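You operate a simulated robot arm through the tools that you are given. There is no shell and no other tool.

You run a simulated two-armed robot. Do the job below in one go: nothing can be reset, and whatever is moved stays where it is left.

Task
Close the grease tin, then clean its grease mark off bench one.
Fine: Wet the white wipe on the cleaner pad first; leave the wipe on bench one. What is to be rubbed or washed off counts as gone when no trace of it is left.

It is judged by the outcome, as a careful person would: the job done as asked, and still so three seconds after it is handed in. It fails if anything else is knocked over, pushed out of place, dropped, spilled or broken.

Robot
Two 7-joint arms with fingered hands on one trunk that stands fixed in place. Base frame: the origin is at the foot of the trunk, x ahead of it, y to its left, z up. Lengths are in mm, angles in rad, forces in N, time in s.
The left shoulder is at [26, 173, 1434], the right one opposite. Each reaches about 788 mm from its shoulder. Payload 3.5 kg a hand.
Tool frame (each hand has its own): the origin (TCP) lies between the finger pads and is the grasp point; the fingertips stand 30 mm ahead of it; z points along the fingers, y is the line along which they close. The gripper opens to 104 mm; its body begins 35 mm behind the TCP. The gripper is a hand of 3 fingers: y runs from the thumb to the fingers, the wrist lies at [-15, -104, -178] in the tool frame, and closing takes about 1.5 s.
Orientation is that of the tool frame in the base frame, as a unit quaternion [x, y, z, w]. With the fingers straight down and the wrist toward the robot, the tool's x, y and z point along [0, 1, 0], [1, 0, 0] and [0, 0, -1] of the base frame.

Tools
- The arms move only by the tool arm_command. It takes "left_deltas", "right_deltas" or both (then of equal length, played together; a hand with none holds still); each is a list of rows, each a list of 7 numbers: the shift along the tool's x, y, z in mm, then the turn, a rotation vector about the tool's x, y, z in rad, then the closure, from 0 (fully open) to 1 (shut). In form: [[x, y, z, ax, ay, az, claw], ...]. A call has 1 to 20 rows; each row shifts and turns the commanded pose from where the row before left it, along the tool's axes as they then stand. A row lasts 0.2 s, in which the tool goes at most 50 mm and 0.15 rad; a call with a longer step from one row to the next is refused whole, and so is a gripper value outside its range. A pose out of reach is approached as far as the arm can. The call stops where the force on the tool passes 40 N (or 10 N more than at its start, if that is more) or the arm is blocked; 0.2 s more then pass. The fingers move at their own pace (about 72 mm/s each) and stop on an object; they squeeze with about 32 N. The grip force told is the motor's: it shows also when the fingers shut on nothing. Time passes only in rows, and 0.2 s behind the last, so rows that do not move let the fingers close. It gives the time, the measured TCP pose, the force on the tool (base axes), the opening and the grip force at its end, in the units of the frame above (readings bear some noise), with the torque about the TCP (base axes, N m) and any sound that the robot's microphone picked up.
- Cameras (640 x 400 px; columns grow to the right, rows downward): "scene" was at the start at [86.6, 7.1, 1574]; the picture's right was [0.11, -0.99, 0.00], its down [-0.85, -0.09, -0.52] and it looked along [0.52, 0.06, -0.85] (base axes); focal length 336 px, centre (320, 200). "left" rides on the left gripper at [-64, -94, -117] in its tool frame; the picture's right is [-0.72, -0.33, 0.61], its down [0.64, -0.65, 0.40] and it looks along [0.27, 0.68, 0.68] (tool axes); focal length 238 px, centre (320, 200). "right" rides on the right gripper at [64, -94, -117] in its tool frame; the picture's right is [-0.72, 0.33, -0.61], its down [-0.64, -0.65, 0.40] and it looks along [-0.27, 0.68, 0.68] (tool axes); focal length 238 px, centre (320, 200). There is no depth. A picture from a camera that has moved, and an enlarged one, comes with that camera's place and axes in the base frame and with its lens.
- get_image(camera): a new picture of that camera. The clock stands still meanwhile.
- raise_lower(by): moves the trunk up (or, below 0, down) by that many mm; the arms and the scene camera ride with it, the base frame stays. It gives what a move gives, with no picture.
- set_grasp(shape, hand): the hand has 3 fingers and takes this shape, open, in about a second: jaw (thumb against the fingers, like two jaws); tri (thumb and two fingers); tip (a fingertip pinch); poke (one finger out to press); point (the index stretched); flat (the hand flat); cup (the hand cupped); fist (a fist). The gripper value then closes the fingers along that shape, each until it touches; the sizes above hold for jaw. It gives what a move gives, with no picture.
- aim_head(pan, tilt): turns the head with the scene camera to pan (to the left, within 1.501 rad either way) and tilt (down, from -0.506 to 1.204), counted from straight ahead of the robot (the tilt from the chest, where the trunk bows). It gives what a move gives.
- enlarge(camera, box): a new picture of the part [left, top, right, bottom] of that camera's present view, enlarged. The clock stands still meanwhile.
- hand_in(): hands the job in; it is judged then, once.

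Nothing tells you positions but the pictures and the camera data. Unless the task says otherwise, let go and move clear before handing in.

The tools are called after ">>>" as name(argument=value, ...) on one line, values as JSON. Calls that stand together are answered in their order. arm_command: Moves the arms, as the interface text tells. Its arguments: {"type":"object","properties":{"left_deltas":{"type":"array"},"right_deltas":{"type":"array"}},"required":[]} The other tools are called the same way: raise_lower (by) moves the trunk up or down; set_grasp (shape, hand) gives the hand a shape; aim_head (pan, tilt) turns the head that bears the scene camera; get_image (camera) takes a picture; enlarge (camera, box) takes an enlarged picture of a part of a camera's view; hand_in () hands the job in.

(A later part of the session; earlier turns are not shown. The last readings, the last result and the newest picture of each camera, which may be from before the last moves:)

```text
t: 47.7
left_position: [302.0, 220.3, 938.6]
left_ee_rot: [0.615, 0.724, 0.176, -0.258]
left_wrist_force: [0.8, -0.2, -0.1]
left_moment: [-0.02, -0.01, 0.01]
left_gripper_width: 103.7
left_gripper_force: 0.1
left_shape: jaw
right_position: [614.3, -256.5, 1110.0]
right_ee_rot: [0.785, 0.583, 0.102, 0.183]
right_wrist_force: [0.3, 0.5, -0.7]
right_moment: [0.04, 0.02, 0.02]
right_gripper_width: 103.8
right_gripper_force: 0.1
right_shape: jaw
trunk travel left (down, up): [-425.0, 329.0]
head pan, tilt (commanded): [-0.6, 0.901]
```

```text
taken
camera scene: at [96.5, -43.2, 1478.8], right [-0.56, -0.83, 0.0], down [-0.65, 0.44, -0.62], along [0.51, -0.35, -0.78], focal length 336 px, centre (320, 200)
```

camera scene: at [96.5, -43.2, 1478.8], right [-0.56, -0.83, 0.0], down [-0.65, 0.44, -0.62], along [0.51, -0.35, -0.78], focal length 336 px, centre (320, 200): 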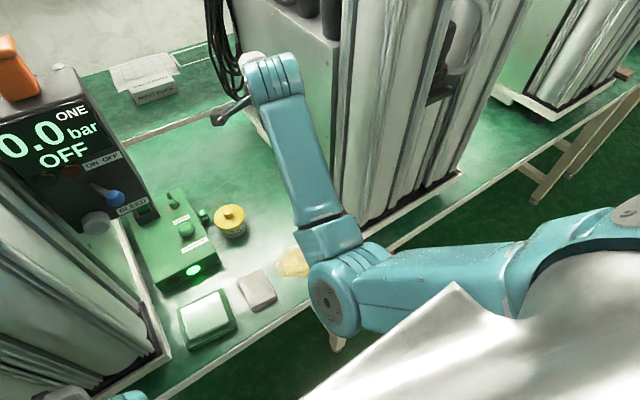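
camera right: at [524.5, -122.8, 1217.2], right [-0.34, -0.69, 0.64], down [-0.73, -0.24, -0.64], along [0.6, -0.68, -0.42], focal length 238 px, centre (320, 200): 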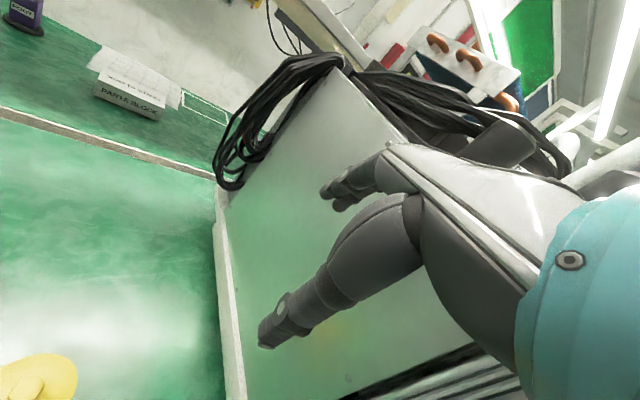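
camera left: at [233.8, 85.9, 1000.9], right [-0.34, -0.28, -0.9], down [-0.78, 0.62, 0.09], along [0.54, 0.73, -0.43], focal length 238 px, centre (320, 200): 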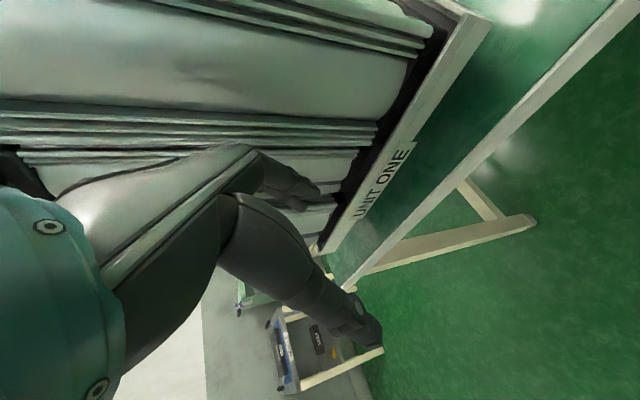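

That worked without any block, and the elbow swung outward. Now I move left away from the wall and down a little.

>>> arm_command(right_deltas=[[10, -6, 6, 0, 0, -0.05, 0], [10, -6, 6, 0, 0, -0.05, 0], [10, -6, 6, 0, 0, -0.05, 0], [10, -6, 6, 0, 0, -0.05, 0]])

>>> get_image(camera="scene")

```text
t: 48.7
left_position: [301.6, 220.3, 939.3]
left_ee_rot: [0.615, 0.724, 0.177, -0.258]
left_wrist_force: [0.0, 1.0, 0.3]
left_moment: [0.0, 0.01, 0.04]
left_gripper_width: 103.5
left_gripper_force: 0.0
left_shape: jaw
right_position: [611.3, -217.2, 1077.3]
right_ee_rot: [0.723, 0.658, 0.083, 0.193]
right_wrist_force: [-0.2, 0.1, -0.3]
right_moment: [0.02, -0.03, 0.0]
right_gripper_width: 103.9
right_gripper_force: 0.1
right_shape: jaw
trunk travel left (down, up): [-425.0, 329.0]
head pan, tilt (commanded): [-0.6, 0.901]
```

```text
taken
camera scene: at [96.5, -43.0, 1478.8], right [-0.56, -0.83, 0.0], down [-0.65, 0.44, -0.62], along [0.51, -0.35, -0.78], focal length 336 px, centre (320, 200)
```

scene: 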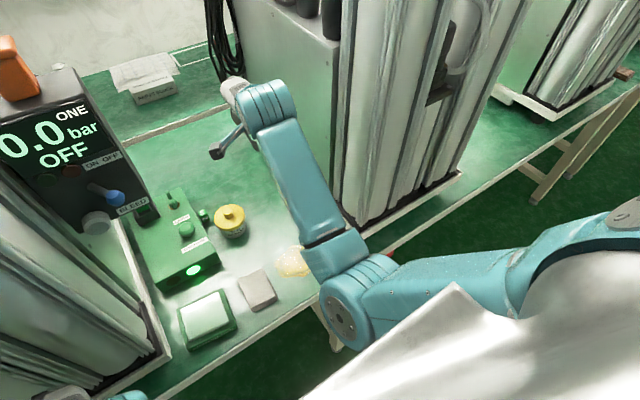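

Good, the arm follows again. I go on down and slightly back, beginning to bring the hand upright.

>>> arm_command(right_deltas=[[3.5, -9.6, 13.7, 0, 0, 0, 0], [3.5, -9.6, 13.7, 0, 0, 0, 0], [3.5, -9.6, 13.7, 0, 0, 0, 0], [3.5, -9.6, 13.7, 0.04, 0.015, 0, 0], [3.5, -9.6, 13.7, 0.04, 0.015, 0, 0], [3.5, -9.6, 13.7, 0.04, 0.015, 0, 0]])

>>> get_image(camera="scene")

```text
t: 50.1
left_position: [301.2, 221.6, 938.7]
left_ee_rot: [0.615, 0.724, 0.177, -0.258]
left_wrist_force: [0.4, -0.7, -1.2]
left_moment: [0.03, -0.02, 0.01]
left_gripper_width: 103.7
left_gripper_force: 0.0
left_shape: jaw
right_position: [590.9, -206.9, 975.9]
right_ee_rot: [0.732, 0.666, 0.06, 0.134]
right_wrist_force: [-0.7, -0.5, 0.7]
right_moment: [-0.02, -0.02, 0.0]
right_gripper_width: 103.7
right_gripper_force: 0.0
right_shape: jaw
trunk travel left (down, up): [-425.0, 329.0]
head pan, tilt (commanded): [-0.6, 0.901]
```

```text
taken
camera scene: at [96.6, -43.1, 1478.8], right [-0.56, -0.83, 0.0], down [-0.65, 0.44, -0.62], along [0.51, -0.35, -0.78], focal length 336 px, centre (320, 200)
```

scene: 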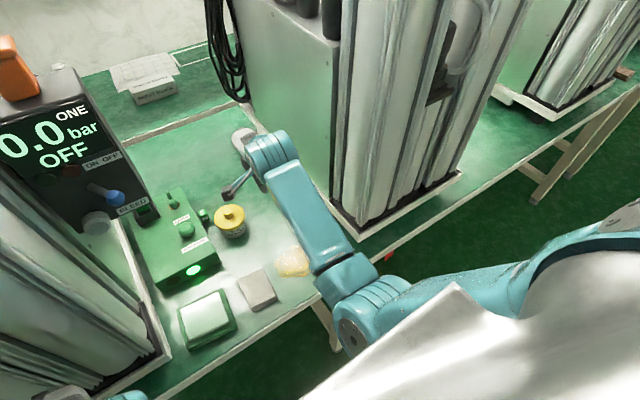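

The posture is opening well. I continue back toward the robot while righting the hand to vertical.

>>> arm_command(right_deltas=[[2, -16, 1, 0.045, 0.015, 0, 0], [2, -16, 1, 0.045, 0.015, 0, 0], [2, -16, 2, 0.045, 0.015, 0, 0], [2, -16, 3, 0.045, 0.015, 0, 0], [2, -16, 4, 0.045, 0.015, 0, 0], [2, -16, 5, 0.045, 0.015, 0, 0]])

>>> get_image(camera="scene")

```text
t: 51.7
left_position: [301.7, 220.8, 939.9]
left_ee_rot: [0.615, 0.724, 0.177, -0.258]
left_wrist_force: [0.6, 0.7, -0.7]
left_moment: [-0.01, 0.02, -0.01]
left_gripper_width: 103.7
left_gripper_force: 0.1
left_shape: jaw
right_position: [523.9, -212.6, 972.7]
right_ee_rot: [0.747, 0.664, 0.014, 0.042]
right_wrist_force: [-0.8, 1.1, 0.3]
right_moment: [-0.02, 0.02, 0.01]
right_gripper_width: 103.9
right_gripper_force: 0.1
right_shape: jaw
trunk travel left (down, up): [-425.0, 329.0]
head pan, tilt (commanded): [-0.6, 0.901]
stopped in row 6 (right hand): the arm was blocked; the commanded pose is now the measured one
```

```text
taken
camera scene: at [96.6, -43.3, 1478.8], right [-0.56, -0.83, 0.0], down [-0.65, 0.44, -0.62], along [0.51, -0.35, -0.78], focal length 336 px, centre (320, 200)
```

scene: 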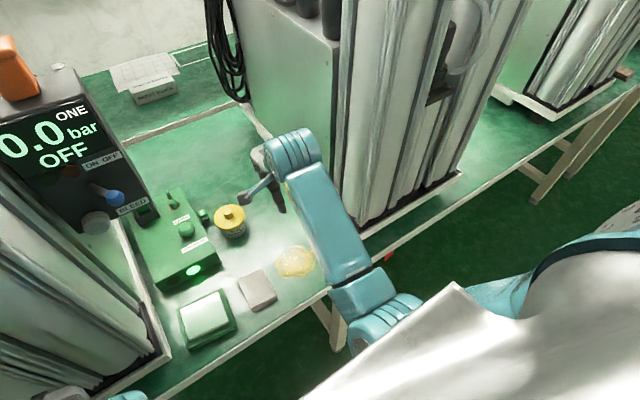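

Nearly vertical now; a limit again with the forearm pointing up, so I go straight down to ease the wrist before coming farther back.

>>> arm_command(right_deltas=[[1, -2, 16, 0, 0, 0, 0], [1, -2, 16, 0, 0, 0, 0], [1, -2, 16, 0.02, 0, 0, 0], [1, -2, 16, 0.02, 0, 0, 0], [1, -2, 16, 0.02, 0, 0, 0]])

>>> get_image(camera="scene")

```text
t: 52.9
left_position: [301.6, 221.6, 940.2]
left_ee_rot: [0.614, 0.724, 0.177, -0.259]
left_wrist_force: [-1.0, -0.3, 0.0]
left_moment: [-0.01, 0.02, -0.01]
left_gripper_width: 103.8
left_gripper_force: 0.2
left_shape: jaw
right_position: [518.0, -204.3, 889.9]
right_ee_rot: [0.746, 0.666, -0.005, 0.015]
right_wrist_force: [0.2, 0.2, -0.6]
right_moment: [0.01, -0.01, 0.0]
right_gripper_width: 103.8
right_gripper_force: 0.1
right_shape: jaw
trunk travel left (down, up): [-425.0, 329.0]
head pan, tilt (commanded): [-0.6, 0.901]
```

```text
taken
camera scene: at [96.7, -43.2, 1478.8], right [-0.56, -0.83, 0.0], down [-0.65, 0.44, -0.62], along [0.51, -0.35, -0.78], focal length 336 px, centre (320, 200)
```

scene: 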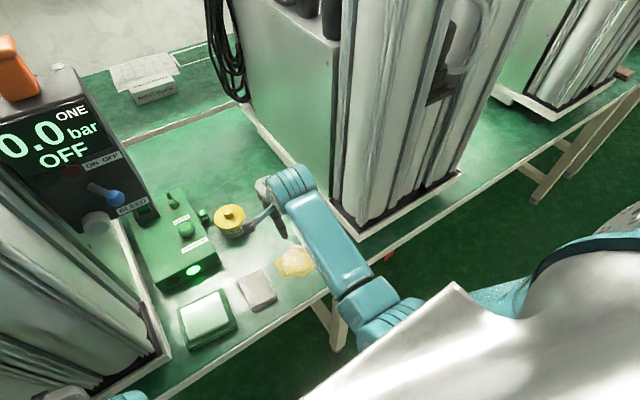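

The right hand is vertical and free at [518, -204, 890]. Now I bring it back and left toward a spot above the wipe.

>>> arm_command(right_deltas=[[9.2, -12.3, 2.9, 0, 0, 0, 0], [9.2, -12.3, 2.9, 0, 0, 0, 0], [9.2, -12.3, 2.9, 0, 0, 0, 0], [9.2, -12.3, 2.9, 0, 0, 0, 0], [9.2, -12.3, 2.9, 0, 0, 0, 0], [9.2, -12.3, 2.9, 0, 0, 0, 0]])

>>> get_image(camera="scene")

>>> get_image(camera="right")

```text
t: 54.3
left_position: [301.5, 220.8, 939.9]
left_ee_rot: [0.615, 0.723, 0.178, -0.259]
left_wrist_force: [-0.3, -0.8, 0.0]
left_moment: [-0.01, -0.01, -0.01]
left_gripper_width: 103.6
left_gripper_force: 0.0
left_shape: jaw
right_position: [471.0, -224.4, 875.9]
right_ee_rot: [0.747, 0.658, -0.046, 0.083]
right_wrist_force: [-0.4, 1.4, 0.2]
right_moment: [0.02, -0.01, 0.02]
right_gripper_width: 103.6
right_gripper_force: 0.0
right_shape: jaw
trunk travel left (down, up): [-425.0, 329.0]
head pan, tilt (commanded): [-0.6, 0.901]
stopped in row 6 (right hand): the arm was blocked; the commanded pose is now the measured one
```

```text
taken
camera scene: at [96.6, -43.1, 1478.8], right [-0.56, -0.83, 0.0], down [-0.65, 0.44, -0.62], along [0.51, -0.35, -0.78], focal length 336 px, centre (320, 200)
```

scene: 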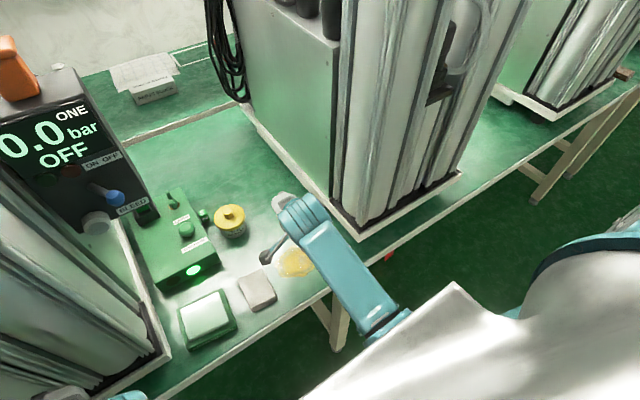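

```text
taken
camera right: at [381.1, -128.9, 973.0], right [0.2, -0.63, 0.75], down [-0.71, -0.62, -0.32], along [0.67, -0.47, -0.57], focal length 238 px, centre (320, 200)
```

right: 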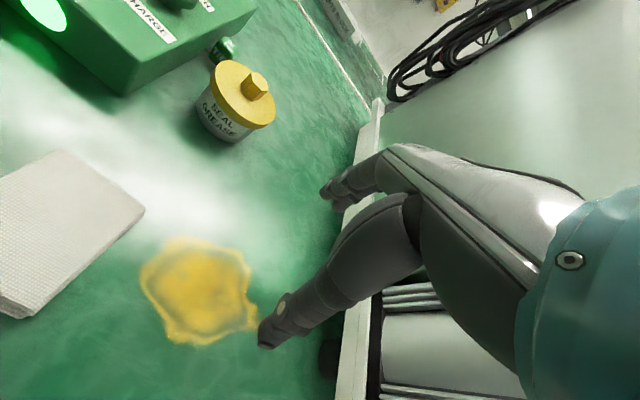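

The elbow is now against its inner limit by the chest, so the hand slid right instead of left. As before, I'll yaw the hand to let the elbow swing outward.

>>> arm_command(right_deltas=[[0, 0, 0, 0, 0, -0.08, 0], [0, 0, 0, 0, 0, -0.08, 0], [0, 0, 0, 0, 0, -0.08, 0], [0, 0, 0, 0, 0, -0.08, 0]])

>>> get_image(camera="scene")

```text
t: 55.3
left_position: [301.9, 222.0, 940.0]
left_ee_rot: [0.614, 0.724, 0.177, -0.259]
left_wrist_force: [-0.5, -0.7, 0.2]
left_moment: [0.02, -0.02, 0.0]
left_gripper_width: 103.6
left_gripper_force: 0.1
left_shape: jaw
right_position: [471.2, -223.5, 875.7]
right_ee_rot: [0.633, 0.768, -0.058, 0.074]
right_wrist_force: [1.0, -0.6, 0.4]
right_moment: [0.01, 0.0, -0.04]
right_gripper_width: 103.9
right_gripper_force: 0.0
right_shape: jaw
trunk travel left (down, up): [-425.0, 329.0]
head pan, tilt (commanded): [-0.6, 0.901]
```

```text
taken
camera scene: at [96.6, -43.2, 1478.8], right [-0.56, -0.83, 0.0], down [-0.65, 0.44, -0.62], along [0.51, -0.35, -0.78], focal length 336 px, centre (320, 200)
```

scene: 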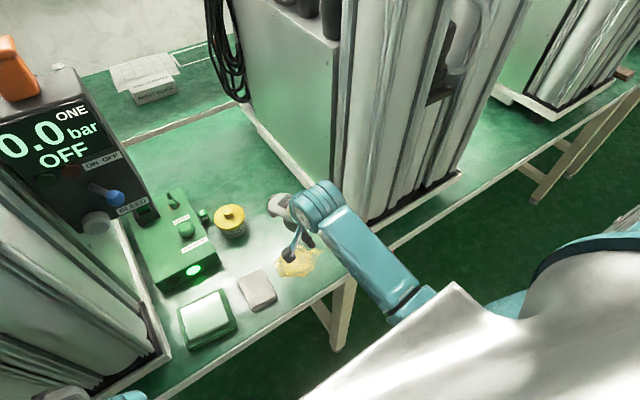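

The elbow moved outward as hoped. Now I raise the trunk somewhat for a more open arm.

>>> raise_lower(by=60)

>>> get_image(camera="scene")

>>> get_image(camera="left")

```text
t: 56.1
left_position: [304.8, 269.9, 1001.1]
left_ee_rot: [0.61, 0.693, 0.245, -0.297]
left_wrist_force: [-0.2, -0.8, -0.3]
left_moment: [-0.01, -0.02, 0.0]
left_gripper_width: 103.9
left_gripper_force: 0.1
left_shape: jaw
right_position: [471.3, -222.6, 934.8]
right_ee_rot: [0.634, 0.768, -0.057, 0.076]
right_wrist_force: [-0.7, 0.6, 0.8]
right_moment: [0.0, 0.03, -0.05]
right_gripper_width: 103.9
right_gripper_force: 0.1
right_shape: jaw
trunk travel left (down, up): [-481.0, 273.0]
head pan, tilt (commanded): [-0.6, 0.901]
stopped: the arm was blocked; the commanded pose is now the measured one
```

```text
taken
camera scene: at [86.5, -42.9, 1535.5], right [-0.56, -0.83, 0.0], down [-0.65, 0.44, -0.62], along [0.51, -0.35, -0.78], focal length 336 px, centre (320, 200)
```

scene: 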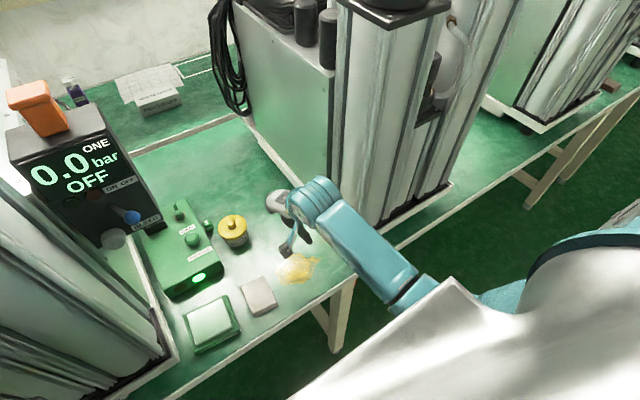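

```text
taken
camera left: at [230.5, 129.6, 1038.7], right [-0.33, -0.12, -0.94], down [-0.74, 0.64, 0.19], along [0.58, 0.76, -0.3], focal length 238 px, centre (320, 200)
```

left: 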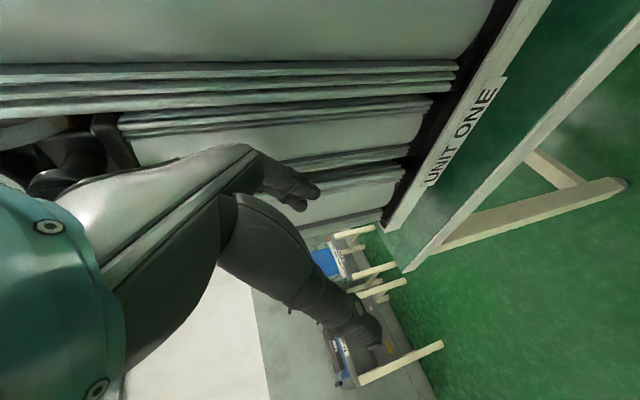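

The left arm is the one that stops the trunk; it has drifted toward the left unit's front. I'll look at it and bring it back toward the middle before it comes near that unit's handle.

>>> aim_head(pan=0.7, tilt=0.95)

>>> get_image(camera="scene")

```text
t: 57.6
left_position: [306.3, 267.8, 1000.4]
left_ee_rot: [0.61, 0.693, 0.245, -0.295]
left_wrist_force: [0.2, 0.1, -0.5]
left_moment: [-0.01, -0.03, 0.01]
left_gripper_width: 103.7
left_gripper_force: 0.0
left_shape: jaw
right_position: [470.5, -223.7, 934.1]
right_ee_rot: [0.633, 0.768, -0.056, 0.075]
right_wrist_force: [0.2, -0.8, -0.8]
right_moment: [0.01, 0.02, -0.02]
right_gripper_width: 103.8
right_gripper_force: 0.0
right_shape: jaw
trunk travel left (down, up): [-481.0, 273.0]
head pan, tilt (commanded): [0.7, 0.949]
```

```text
taken
camera scene: at [80.1, 46.4, 1531.4], right [0.64, -0.77, 0.0], down [-0.62, -0.52, -0.58], along [0.45, 0.37, -0.81], focal length 336 px, centre (320, 200)
```

scene: 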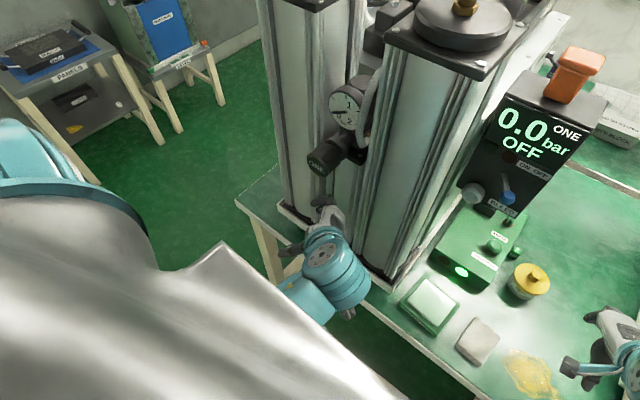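

The left hand hangs tilted in front of the left unit, not touching it. I'll move it toward the middle and upright in small steps.

>>> arm_command(left_deltas=[[-10.6, -4, -10.6, 0, -0.08, 0, 0], [-11.5, -4, -9.6, 0, -0.08, 0, 0], [-12.3, -4, -8.5, 0, -0.08, 0, 0], [-13, -4, -7.4, 0, -0.08, 0, 0]])

>>> get_image(camera="scene")

```text
t: 58.5
left_position: [301.5, 255.0, 1001.4]
left_ee_rot: [0.641, 0.697, 0.218, -0.235]
left_wrist_force: [0.2, 0.0, 0.2]
left_moment: [0.01, -0.01, 0.03]
left_gripper_width: 103.7
left_gripper_force: 0.1
left_shape: jaw
right_position: [471.4, -223.1, 932.5]
right_ee_rot: [0.634, 0.768, -0.057, 0.076]
right_wrist_force: [0.2, -0.7, 0.7]
right_moment: [0.03, 0.03, -0.01]
right_gripper_width: 103.9
right_gripper_force: 0.0
right_shape: jaw
trunk travel left (down, up): [-481.0, 273.0]
head pan, tilt (commanded): [0.7, 0.949]
stopped in row 4 (left hand): the arm was blocked; the commanded pose is now the measured one
```

```text
taken
camera scene: at [79.9, 46.5, 1531.4], right [0.64, -0.76, 0.0], down [-0.62, -0.52, -0.58], along [0.45, 0.37, -0.81], focal length 336 px, centre (320, 200)
```

scene: 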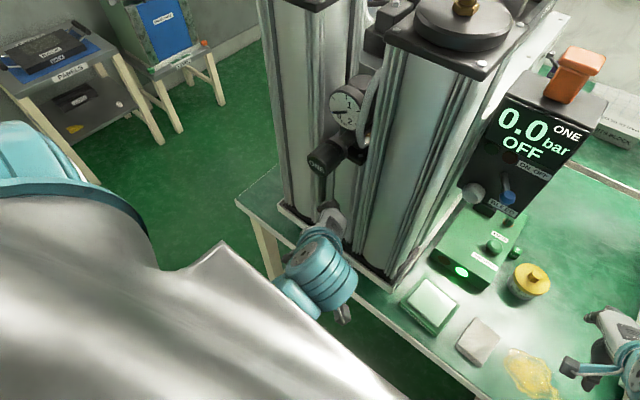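

Blocked again after a little; I'll try the same yaw trick mirrored for the left hand so its elbow can swing out.

>>> arm_command(left_deltas=[[0, 0, 0, 0, 0, 0.08, 0], [0, 0, 0, 0, 0, 0.08, 0], [0, 0, 0, 0, 0, 0.08, 0], [0, 0, 0, 0, 0, 0.08, 0]])

>>> get_image(camera="scene")

```text
t: 59.5
left_position: [303.2, 255.0, 1002.3]
left_ee_rot: [0.745, 0.586, 0.178, -0.265]
left_wrist_force: [-0.3, 0.5, -0.3]
left_moment: [-0.01, -0.01, -0.03]
left_gripper_width: 103.5
left_gripper_force: 0.1
left_shape: jaw
right_position: [472.2, -223.8, 932.7]
right_ee_rot: [0.633, 0.768, -0.057, 0.075]
right_wrist_force: [0.4, -0.5, -0.2]
right_moment: [0.06, -0.01, -0.02]
right_gripper_width: 103.9
right_gripper_force: 0.2
right_shape: jaw
trunk travel left (down, up): [-481.0, 273.0]
head pan, tilt (commanded): [0.7, 0.949]
```

```text
taken
camera scene: at [80.2, 46.6, 1531.4], right [0.64, -0.76, 0.0], down [-0.62, -0.52, -0.58], along [0.45, 0.37, -0.81], focal length 336 px, centre (320, 200)
```

scene: 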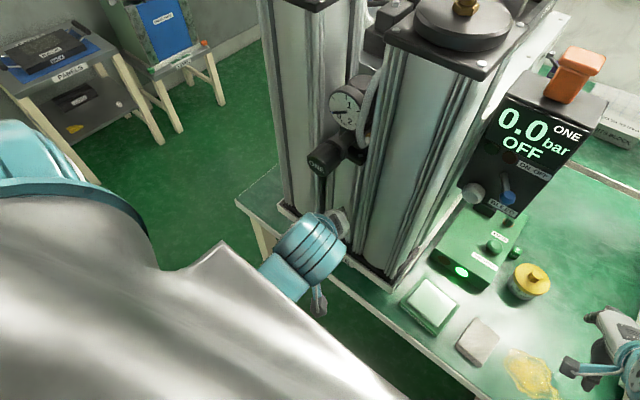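

That freed it. Now I move the left hand back, toward the middle and upright.

>>> arm_command(left_deltas=[[-8, -4, -6, -0.03, -0.09, 0.03, 0], [-9, -4, -5.5, -0.03, -0.09, 0.03, 0], [-9, -4, -5, -0.03, -0.09, 0.03, 0], [-10, -4, -4, -0.03, -0.09, 0.03, 0], [-10, -4, -3, -0.03, -0.09, 0.03, 0]])

>>> get_image(camera="scene")

```text
t: 60.7
left_position: [270.3, 207.8, 1008.0]
left_ee_rot: [0.824, 0.559, 0.03, -0.083]
left_wrist_force: [1.0, 0.1, -1.4]
left_moment: [0.0, -0.01, 0.03]
left_gripper_width: 103.7
left_gripper_force: 0.0
left_shape: jaw
right_position: [472.0, -222.8, 933.4]
right_ee_rot: [0.634, 0.768, -0.057, 0.077]
right_wrist_force: [0.0, 0.4, -0.4]
right_moment: [-0.01, -0.01, 0.01]
right_gripper_width: 103.9
right_gripper_force: 0.1
right_shape: jaw
trunk travel left (down, up): [-481.0, 273.0]
head pan, tilt (commanded): [0.7, 0.949]
```

```text
taken
camera scene: at [79.8, 46.7, 1531.4], right [0.64, -0.76, 0.0], down [-0.62, -0.52, -0.58], along [0.45, 0.37, -0.81], focal length 336 px, centre (320, 200)
```

scene: 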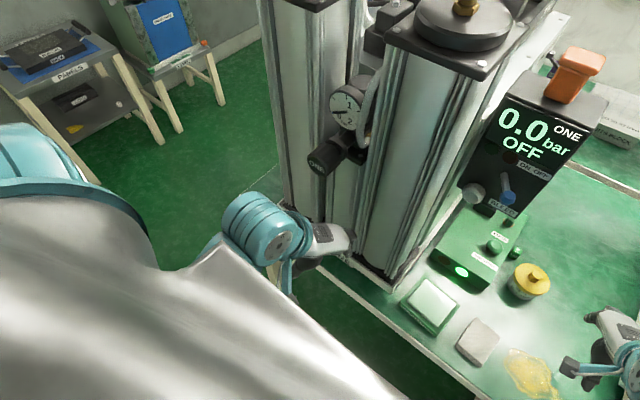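

The left arm is now comfortable and well out of the way. Next I bring the right hand upright and over toward the wipe.

>>> aim_head(pan=-0.2, tilt=0.95)

>>> arm_command(right_deltas=[[10, -2, 3, 0, 0.024, 0, 0], [12, -2, 3, 0, 0.024, 0, 0], [12, -2, 3, 0, 0.024, 0, 0], [12, -2, 3, 0, 0.024, 0, 0], [12, -2, 3, 0, 0.024, 0, 0], [12, -2, 3, 0, 0.024, 0, 0], [12, -2, 3, 0, 0.024, 0, 0], [10, -2, 3, 0, 0.024, 0, 0]])

>>> get_image(camera="scene")

>>> get_image(camera="right")

```text
t: 61.9
left_position: [270.6, 209.5, 1007.2]
left_ee_rot: [0.825, 0.559, 0.029, -0.083]
left_wrist_force: [-0.1, -0.8, -0.3]
left_moment: [0.02, 0.0, -0.01]
left_gripper_width: 103.9
left_gripper_force: 0.1
left_shape: jaw
right_position: [471.4, -223.2, 933.2]
right_ee_rot: [0.633, 0.768, -0.057, 0.075]
right_wrist_force: [-0.3, -0.6, 0.3]
right_moment: [-0.03, -0.01, 0.0]
right_gripper_width: 103.9
right_gripper_force: 0.0
right_shape: jaw
trunk travel left (down, up): [-481.0, 273.0]
head pan, tilt (commanded): [-0.201, 0.949]
```

```text
t: 63.7
left_position: [270.9, 207.7, 1007.4]
left_ee_rot: [0.825, 0.559, 0.03, -0.085]
left_wrist_force: [-0.5, 1.1, 0.7]
left_moment: [0.0, -0.01, -0.01]
left_gripper_width: 103.5
left_gripper_force: 0.1
left_shape: jaw
right_position: [438.4, -139.9, 899.6]
right_ee_rot: [0.636, 0.772, 0.004, 0.001]
right_wrist_force: [-0.4, -0.5, 0.0]
right_moment: [0.03, 0.0, 0.01]
right_gripper_width: 103.9
right_gripper_force: 0.0
right_shape: jaw
trunk travel left (down, up): [-481.0, 273.0]
head pan, tilt (commanded): [-0.201, 0.949]
```

```text
taken
camera scene: at [95.6, -14.8, 1531.4], right [-0.2, -0.98, 0.0], down [-0.8, 0.16, -0.58], along [0.57, -0.12, -0.81], focal length 336 px, centre (320, 200)
```

scene: 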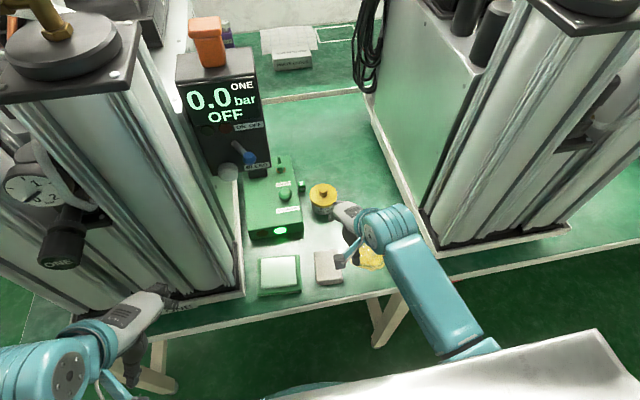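

```text
taken
camera right: at [332.5, -94.4, 1015.9], right [0.45, -0.65, 0.61], down [-0.52, -0.75, -0.41], along [0.73, -0.13, -0.67], focal length 238 px, centre (320, 200)
```

right: 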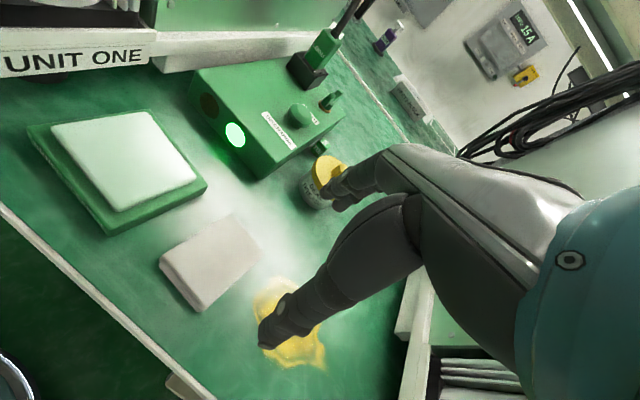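

The right hand is upright and free above the bench, near the wipe. I'll zoom to get the wipe's exact place, turn and thickness.

>>> enlarge(camera="right", box=[20, 90, 340, 370])

>>> enlarge(camera="right", box=[140, 200, 300, 320])

>>> enlarge(camera="scene", box=[240, 230, 420, 310])

```text
1.43 times, centred on (180, 230) of right
camera zoom: at [332.5, -94.4, 1015.9], right [0.45, -0.65, 0.61], down [-0.52, -0.75, -0.41], along [0.73, -0.13, -0.67], focal length 340 px, centre (520, 157)
```

zoom: 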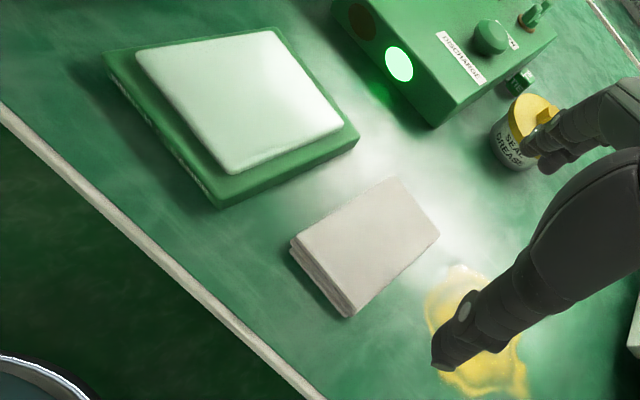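

```text
3.33 times, centred on (220, 260) of right
camera zoom: at [332.5, -94.4, 1015.9], right [0.45, -0.65, 0.61], down [-0.52, -0.75, -0.41], along [0.73, -0.13, -0.67], focal length 794 px, centre (653, 0)
```

zoom: 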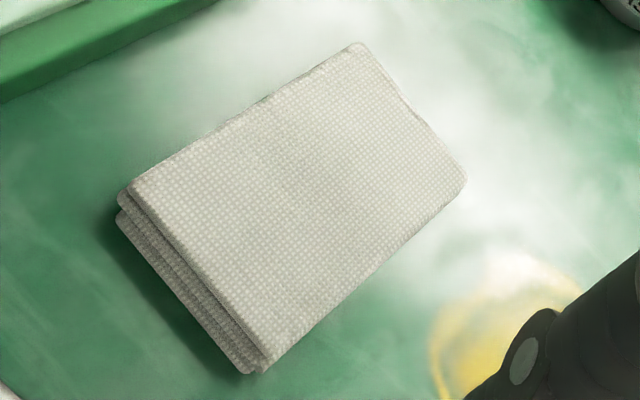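

```text
3.56 times, centred on (330, 270) of scene
camera zoom: at [95.6, -14.8, 1531.4], right [-0.2, -0.98, 0.0], down [-0.8, 0.16, -0.58], along [0.57, -0.12, -0.81], focal length 1193 px, centre (284, -49)
```

zoom: 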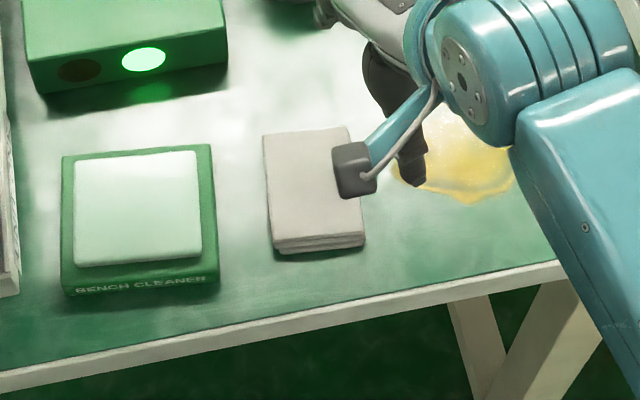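

The wipe measures about 59 by 78 mm and 10 mm thick, centred near [431.6, -104], with its long side almost along x. I'll turn the hand to match and come down over it, stopping well above.

>>> arm_command(right_deltas=[[0, 0, 0, 0, 0, 0.088, 0], [0, 0, 0, 0, 0, 0.088, 0], [0, 0, 0, 0, 0, 0.087, 0], [5.85, -1.5, 10, 0, 0, 0, 0], [5.85, -1.5, 10, 0, 0, 0, 0], [5.85, -1.6, 10, 0, 0, 0, 0], [5.85, -1.6, 10, 0, 0, 0, 0], [5.85, -1.6, 10, 0, 0, 0, 0], [5.85, -1.5, 10, 0, 0, 0, 0], [0, 0, 0, 0, 0, 0, 0]])

>>> get_image(camera="right")

>>> get_image(camera="scene")

```text
t: 66.1
left_position: [271.0, 207.8, 1007.1]
left_ee_rot: [0.824, 0.559, 0.031, -0.084]
left_wrist_force: [-0.4, 0.2, 0.0]
left_moment: [0.0, 0.01, -0.01]
left_gripper_width: 103.6
left_gripper_force: 0.1
left_shape: jaw
right_position: [430.1, -176.9, 824.8]
right_ee_rot: [0.731, 0.68, -0.042, 0.046]
right_wrist_force: [-0.4, -0.8, 0.0]
right_moment: [0.04, 0.02, 0.04]
right_gripper_width: 103.9
right_gripper_force: 0.2
right_shape: jaw
trunk travel left (down, up): [-481.0, 273.0]
head pan, tilt (commanded): [-0.201, 0.949]
stopped in row 10 (right hand): the arm was blocked; the commanded pose is now the measured one
```

```text
taken
camera right: at [340.4, -91.6, 931.3], right [0.27, -0.66, 0.7], down [-0.7, -0.64, -0.33], along [0.66, -0.4, -0.63], focal length 238 px, centre (320, 200)
```

right: 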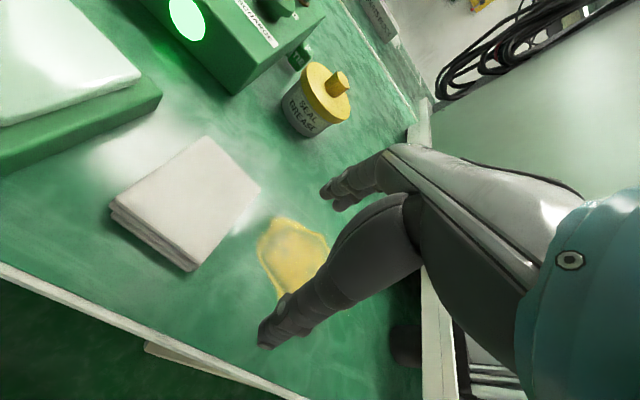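

```text
taken
camera scene: at [95.8, -15.1, 1531.4], right [-0.2, -0.98, 0.0], down [-0.8, 0.16, -0.58], along [0.57, -0.12, -0.81], focal length 336 px, centre (320, 200)
```

scene: 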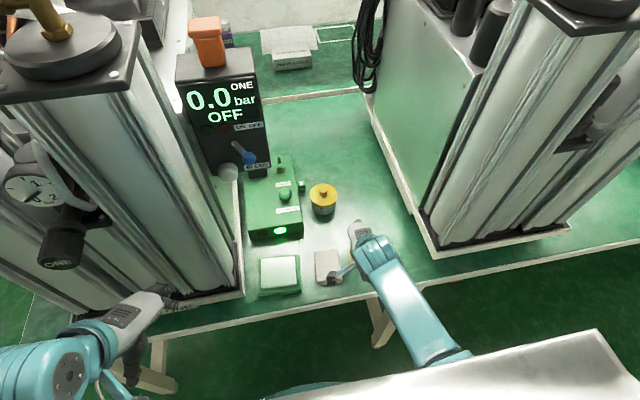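

With that yaw the arm cannot come far enough left. I'll yaw back to about -0.2, where it moved freely, and grip the wipe slightly skewed instead, since the fingers will square it up.

>>> arm_command(right_deltas=[[0, 0, -3, 0, 0, -0.09, 0], [0, 0, -3, 0, 0, -0.09, 0], [0, 0, -3, 0, 0, -0.09, 0], [5, 0, 0, 0, 0.03, 0, 0], [8, 0, 0, 0, 0.03, 0, 0], [10, 0, 0, 0, 0.03, 0, 0], [10, 0, 0, 0, 0.03, 0, 0]])

>>> get_image(camera="scene")

>>> get_image(camera="right")

```text
t: 67.7
left_position: [270.6, 209.0, 1008.1]
left_ee_rot: [0.824, 0.559, 0.031, -0.084]
left_wrist_force: [-0.2, 0.6, 0.2]
left_moment: [-0.03, -0.02, 0.01]
left_gripper_width: 103.7
left_gripper_force: 0.0
left_shape: jaw
right_position: [423.6, -139.4, 831.0]
right_ee_rot: [0.634, 0.773, -0.008, -0.008]
right_wrist_force: [0.2, 0.1, -0.6]
right_moment: [-0.01, 0.01, -0.03]
right_gripper_width: 103.9
right_gripper_force: 0.1
right_shape: jaw
trunk travel left (down, up): [-481.0, 273.0]
head pan, tilt (commanded): [-0.201, 0.949]
```

```text
taken
camera scene: at [95.6, -14.9, 1531.4], right [-0.2, -0.98, 0.0], down [-0.8, 0.16, -0.58], along [0.57, -0.12, -0.81], focal length 336 px, centre (320, 200)
```

scene: 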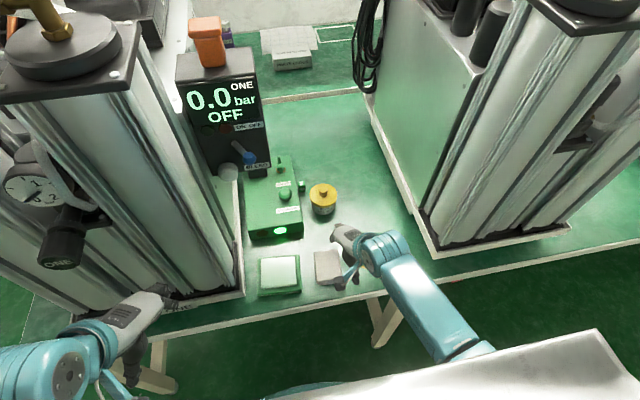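

```text
taken
camera right: at [320.5, -95.2, 949.8], right [0.47, -0.64, 0.6], down [-0.52, -0.76, -0.39], along [0.71, -0.13, -0.69], focal length 238 px, centre (320, 200)
```

right: 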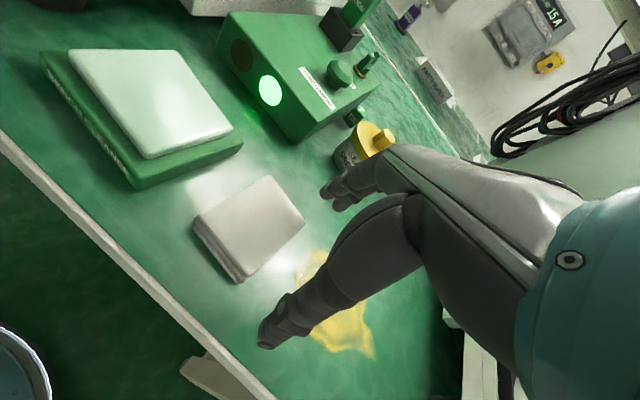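

Free again, upright at [424, -139, 831]. I shift over the wipe's centre now, staying above it.

>>> arm_command(right_deltas=[[8.2, 3.7, 0, -0.01, 0, 0, 0], [8.2, 3.7, 0, -0.012, 0, 0, 0], [8.2, 3.7, 0, 0, 0, 0, 0], [8.3, 3.6, 0, 0, 0, 0, 0], [0, 0, 0, 0, 0, 0, 0]])

>>> get_image(camera="right")

>>> enlarge(camera="scene", box=[240, 210, 440, 330])

```text
t: 68.9
left_position: [271.1, 207.5, 1006.6]
left_ee_rot: [0.825, 0.558, 0.031, -0.083]
left_wrist_force: [-0.2, -0.6, 0.1]
left_moment: [0.01, -0.02, 0.0]
left_gripper_width: 103.8
left_gripper_force: 0.0
left_shape: jaw
right_position: [430.7, -105.4, 830.9]
right_ee_rot: [0.634, 0.773, 0.0, -0.001]
right_wrist_force: [0.1, -0.6, -0.5]
right_moment: [0.03, 0.06, 0.02]
right_gripper_width: 103.7
right_gripper_force: 0.0
right_shape: jaw
trunk travel left (down, up): [-481.0, 273.0]
head pan, tilt (commanded): [-0.201, 0.949]
```

```text
taken
camera right: at [325.0, -60.0, 947.7], right [0.46, -0.64, 0.61], down [-0.52, -0.76, -0.4], along [0.72, -0.13, -0.68], focal length 238 px, centre (320, 200)
```

right: 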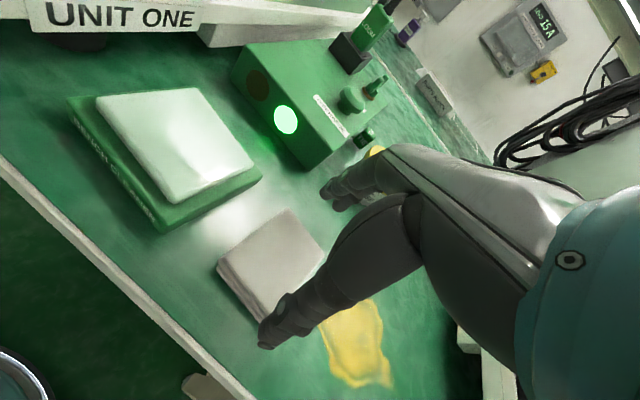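

```text
3.20 times, centred on (340, 270) of scene
camera zoom: at [95.7, -15.0, 1531.4], right [-0.2, -0.98, 0.0], down [-0.8, 0.16, -0.58], along [0.57, -0.12, -0.81], focal length 1074 px, centre (256, -24)
```

zoom: 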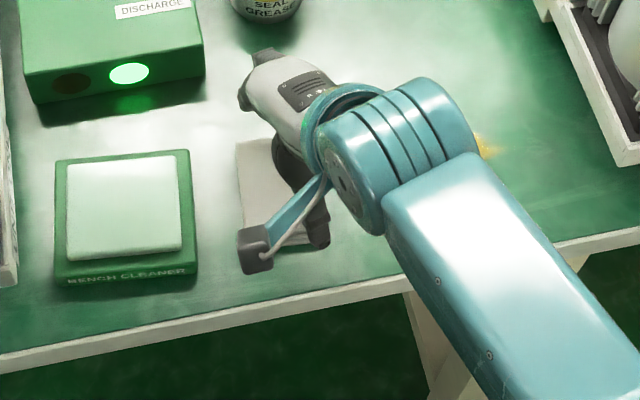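

Over the wipe; I'll zoom in to check the centring before going down.

>>> enlarge(camera="right", box=[200, 190, 360, 340])

```text
2.67 times, centred on (280, 265) of right
camera zoom: at [325.0, -60.0, 947.7], right [0.46, -0.64, 0.61], down [-0.52, -0.76, -0.4], along [0.72, -0.13, -0.68], focal length 636 px, centre (427, 27)
```

zoom: 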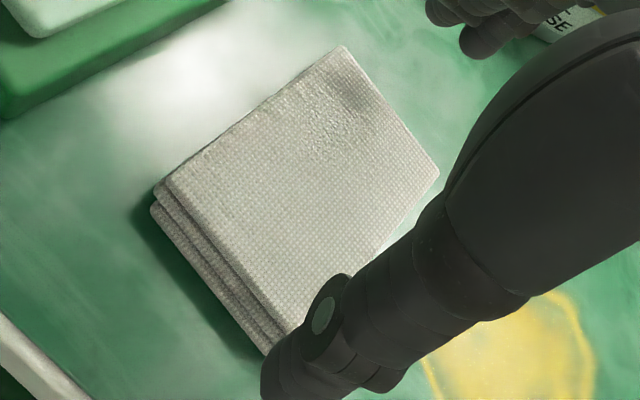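

The wipe is about 4 mm ahead of centre and skewed 15 degrees, which is fine. I shift and lower so the fingers straddle it, stopping just above the bench.

>>> arm_command(right_deltas=[[0.5, 2, 6, 0, 0, 0, 0], [0.5, 2, 8, 0, 0, 0, 0], [0, 0, 8, 0, 0, 0, 0], [0, 0, 8, 0, 0, 0, 0], [0, 0, 5, 0, 0, 0, 0], [0, 0, 0, 0, 0, 0, 0]])

>>> get_image(camera="right")

>>> enlarge(camera="scene", box=[280, 220, 400, 310])

```text
t: 70.3
left_position: [271.2, 209.5, 1007.7]
left_ee_rot: [0.824, 0.559, 0.029, -0.084]
left_wrist_force: [0.1, -0.1, 0.1]
left_moment: [-0.02, 0.01, 0.03]
left_gripper_width: 103.6
left_gripper_force: 0.0
left_shape: jaw
right_position: [435.0, -103.8, 796.6]
right_ee_rot: [0.635, 0.773, 0.0, 0.0]
right_wrist_force: [0.4, 0.3, -0.1]
right_moment: [0.02, 0.02, -0.01]
right_gripper_width: 104.0
right_gripper_force: 0.1
right_shape: jaw
trunk travel left (down, up): [-481.0, 273.0]
head pan, tilt (commanded): [-0.201, 0.949]
```

```text
taken
camera right: at [330.3, -58.9, 913.6], right [0.46, -0.64, 0.61], down [-0.52, -0.76, -0.4], along [0.72, -0.13, -0.68], focal length 238 px, centre (320, 200)
```

right: 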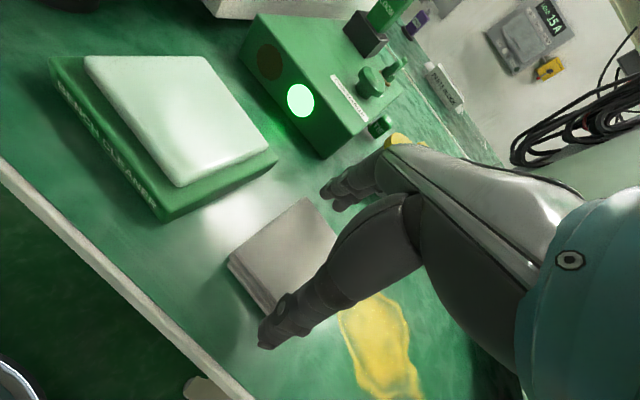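

```text
4.44 times, centred on (340, 265) of scene
camera zoom: at [95.7, -14.9, 1531.4], right [-0.2, -0.98, 0.0], down [-0.8, 0.16, -0.58], along [0.57, -0.12, -0.81], focal length 1492 px, centre (231, -89)
```

zoom: 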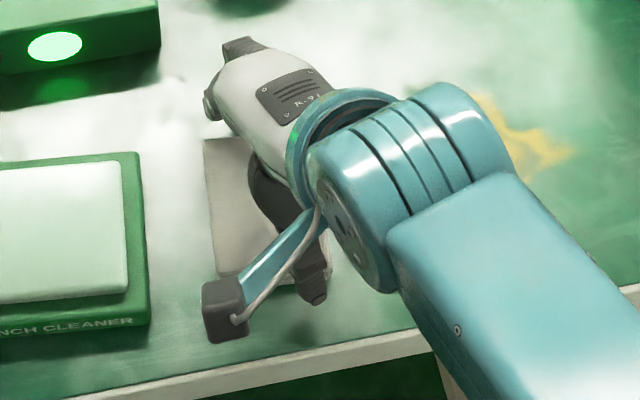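

Thumb and fingers clear both ends of the wipe by about 20 mm. I lower in small steps to feel for the bench.

>>> arm_command(right_deltas=[[0, 0, 2, 0, 0, 0, 0], [0, 0, 2, 0, 0, 0, 0], [0, 0, 1, 0, 0, 0, 0]])

>>> arm_command(right_deltas=[[0, 0, 1, 0, 0, 0, 0], [0, 0, 1, 0, 0, 0, 0]])

```text
t: 71.1
left_position: [269.5, 207.8, 1008.1]
left_ee_rot: [0.825, 0.559, 0.03, -0.084]
left_wrist_force: [0.2, 0.1, 0.4]
left_moment: [-0.02, 0.03, 0.04]
left_gripper_width: 103.8
left_gripper_force: 0.1
left_shape: jaw
right_position: [436.2, -104.3, 790.9]
right_ee_rot: [0.634, 0.773, 0.0, -0.001]
right_wrist_force: [-0.5, -0.3, -0.4]
right_moment: [0.01, 0.01, 0.01]
right_gripper_width: 104.0
right_gripper_force: 0.1
right_shape: jaw
trunk travel left (down, up): [-481.0, 273.0]
head pan, tilt (commanded): [-0.201, 0.949]
```

```text
t: 71.7
left_position: [270.1, 208.4, 1006.7]
left_ee_rot: [0.825, 0.559, 0.031, -0.084]
left_wrist_force: [-0.7, 0.1, -0.4]
left_moment: [0.01, 0.02, -0.02]
left_gripper_width: 103.7
left_gripper_force: 0.0
left_shape: jaw
right_position: [435.8, -104.9, 789.2]
right_ee_rot: [0.634, 0.773, 0.001, -0.002]
right_wrist_force: [-0.7, 1.4, -0.5]
right_moment: [0.02, -0.02, 0.01]
right_gripper_width: 103.6
right_gripper_force: 0.0
right_shape: jaw
trunk travel left (down, up): [-481.0, 273.0]
head pan, tilt (commanded): [-0.201, 0.949]
```

No contact yet at z 789; I continue feeling downward gently.

>>> arm_command(right_deltas=[[0, 0, 1, 0, 0, 0, 0], [0, 0, 1, 0, 0, 0, 0]])

>>> arm_command(right_deltas=[[0, 0, 1, 0, 0, 0, 0], [0, 0, 1, 0, 0, 0, 0]])

>>> get_image(camera="right")

```text
t: 72.3
left_position: [271.5, 208.3, 1007.8]
left_ee_rot: [0.824, 0.559, 0.03, -0.083]
left_wrist_force: [-0.1, 0.7, 0.1]
left_moment: [0.03, 0.0, 0.0]
left_gripper_width: 103.7
left_gripper_force: 0.0
left_shape: jaw
right_position: [435.5, -103.4, 786.7]
right_ee_rot: [0.635, 0.773, 0.002, -0.002]
right_wrist_force: [0.5, -0.2, -1.2]
right_moment: [0.0, 0.02, 0.04]
right_gripper_width: 103.8
right_gripper_force: 0.0
right_shape: jaw
trunk travel left (down, up): [-481.0, 273.0]
head pan, tilt (commanded): [-0.201, 0.949]
```

```text
t: 72.9
left_position: [269.6, 209.6, 1007.1]
left_ee_rot: [0.824, 0.559, 0.031, -0.084]
left_wrist_force: [0.2, -0.2, 0.4]
left_moment: [0.0, -0.02, 0.04]
left_gripper_width: 103.5
left_gripper_force: 0.1
left_shape: jaw
right_position: [434.1, -104.9, 786.0]
right_ee_rot: [0.634, 0.773, 0.001, -0.001]
right_wrist_force: [0.7, 0.4, -0.8]
right_moment: [-0.02, 0.01, 0.0]
right_gripper_width: 103.7
right_gripper_force: 0.1
right_shape: jaw
trunk travel left (down, up): [-481.0, 273.0]
head pan, tilt (commanded): [-0.201, 0.949]
```

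```text
taken
camera right: at [329.5, -59.0, 902.2], right [0.46, -0.64, 0.61], down [-0.52, -0.76, -0.4], along [0.72, -0.13, -0.68], focal length 238 px, centre (320, 200)
```

right: 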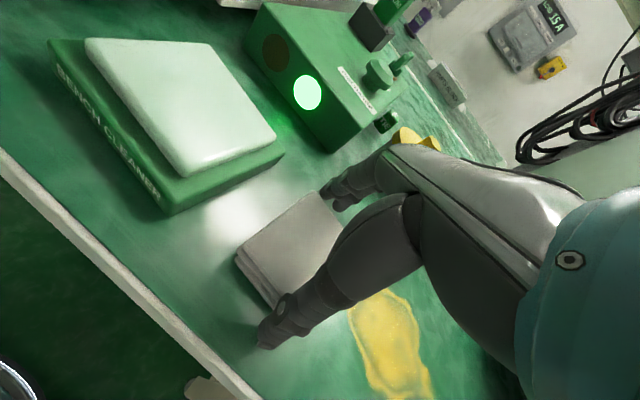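

Still no contact. I'll look at the thumb tip's gap to the bench.

>>> enlarge(camera="right", box=[220, 270, 320, 370])

>>> enlarge(camera="scene", box=[300, 220, 380, 300])

```text
4.00 times, centred on (270, 320) of right
camera zoom: at [329.5, -59.0, 902.2], right [0.46, -0.64, 0.61], down [-0.52, -0.76, -0.4], along [0.72, -0.13, -0.68], focal length 953 px, centre (520, -280)
```

zoom: 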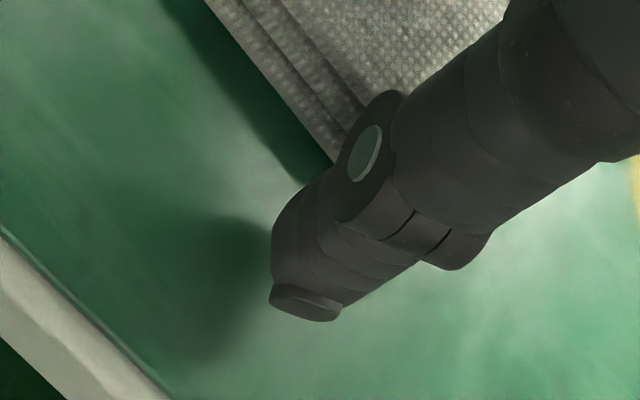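

```text
5.00 times, centred on (340, 260) of scene
camera zoom: at [95.6, -14.9, 1531.4], right [-0.2, -0.98, 0.0], down [-0.8, 0.16, -0.58], along [0.57, -0.12, -0.81], focal length 1678 px, centre (220, -100)
```

zoom: 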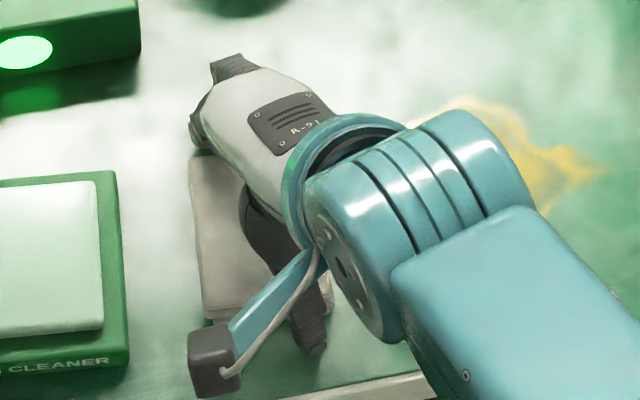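

The thumb tip still floats a little above the bench. Lowering further in small steps.

>>> arm_command(right_deltas=[[0, 0, 1.5, 0, 0, 0, 0], [0, 0, 1.5, 0, 0, 0, 0]])

>>> arm_command(right_deltas=[[0, 0, 1, 0, 0, 0, 0], [0, 0, 1, 0, 0, 0, 0]])

```text
t: 73.5
left_position: [270.3, 209.0, 1007.4]
left_ee_rot: [0.824, 0.559, 0.031, -0.084]
left_wrist_force: [0.4, -1.0, 0.6]
left_moment: [0.02, 0.0, -0.03]
left_gripper_width: 103.6
left_gripper_force: 0.1
left_shape: jaw
right_position: [434.1, -104.6, 782.1]
right_ee_rot: [0.634, 0.773, 0.0, -0.001]
right_wrist_force: [0.5, 1.1, -0.3]
right_moment: [-0.04, 0.0, 0.01]
right_gripper_width: 103.9
right_gripper_force: 0.1
right_shape: jaw
trunk travel left (down, up): [-481.0, 273.0]
head pan, tilt (commanded): [-0.201, 0.949]
```

```text
t: 74.1
left_position: [270.6, 208.8, 1008.8]
left_ee_rot: [0.825, 0.558, 0.03, -0.085]
left_wrist_force: [-1.0, -0.5, 0.2]
left_moment: [-0.01, 0.01, 0.01]
left_gripper_width: 103.6
left_gripper_force: 0.0
left_shape: jaw
right_position: [435.0, -105.1, 780.6]
right_ee_rot: [0.634, 0.774, 0.0, -0.001]
right_wrist_force: [0.2, 0.6, 1.5]
right_moment: [0.01, -0.08, 0.0]
right_gripper_width: 103.8
right_gripper_force: 0.1
right_shape: jaw
trunk travel left (down, up): [-481.0, 273.0]
head pan, tilt (commanded): [-0.201, 0.949]
```

A first faint touch at z 780.6; one more millimetre to confirm.

>>> arm_command(right_deltas=[[0, 0, 1, 0, 0, 0, 0], [0, 0, 0, 0, 0, 0, 0]])

```text
t: 74.7
left_position: [270.6, 207.7, 1006.2]
left_ee_rot: [0.824, 0.559, 0.031, -0.083]
left_wrist_force: [-0.6, 0.0, -0.1]
left_moment: [0.01, 0.02, -0.01]
left_gripper_width: 103.8
left_gripper_force: 0.1
left_shape: jaw
right_position: [435.1, -104.0, 779.0]
right_ee_rot: [0.634, 0.773, 0.001, 0.0]
right_wrist_force: [-1.3, 0.2, 6.9]
right_moment: [0.02, -0.37, -0.01]
right_gripper_width: 103.0
right_gripper_force: 0.1
right_shape: jaw
trunk travel left (down, up): [-481.0, 273.0]
head pan, tilt (commanded): [-0.201, 0.949]
```

The far fingers touch the bench at TCP z about 780. I rise 5 mm so the tips stay just off the bench, and close gradually on the wipe.

>>> arm_command(right_deltas=[[0, 0, -3, 0, 0, 0, 0], [0, 0, -2, 0, 0, 0, 0.1], [0, 0, 0, 0, 0, 0, 0.15], [0, 0, 0, 0, 0, 0, 0.2], [0, 0, 0, 0, 0, 0, 0.25]])

>>> get_image(camera="right")

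```text
t: 75.9
left_position: [270.2, 209.0, 1006.8]
left_ee_rot: [0.825, 0.559, 0.03, -0.084]
left_wrist_force: [0.4, -0.2, 1.0]
left_moment: [-0.01, 0.03, -0.03]
left_gripper_width: 103.5
left_gripper_force: 0.0
left_shape: jaw
right_position: [434.1, -103.7, 784.3]
right_ee_rot: [0.634, 0.773, 0.0, 0.0]
right_wrist_force: [-1.3, -0.2, -0.2]
right_moment: [0.0, 0.0, -0.01]
right_gripper_width: 81.7
right_gripper_force: 31.8
right_shape: jaw
trunk travel left (down, up): [-481.0, 273.0]
head pan, tilt (commanded): [-0.201, 0.949]
```

```text
taken
camera right: at [329.7, -58.8, 901.1], right [0.46, -0.64, 0.61], down [-0.52, -0.76, -0.4], along [0.72, -0.13, -0.68], focal length 238 px, centre (320, 200)
```

right: 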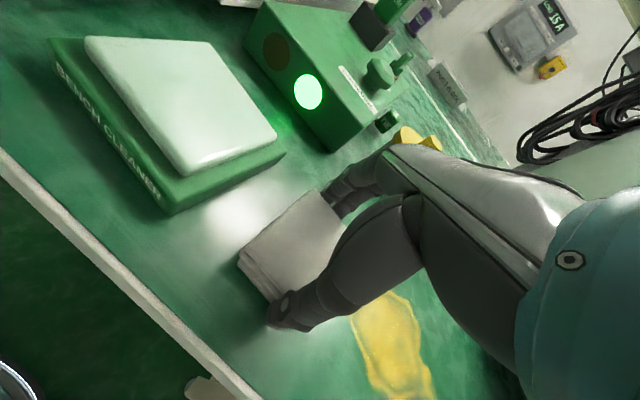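

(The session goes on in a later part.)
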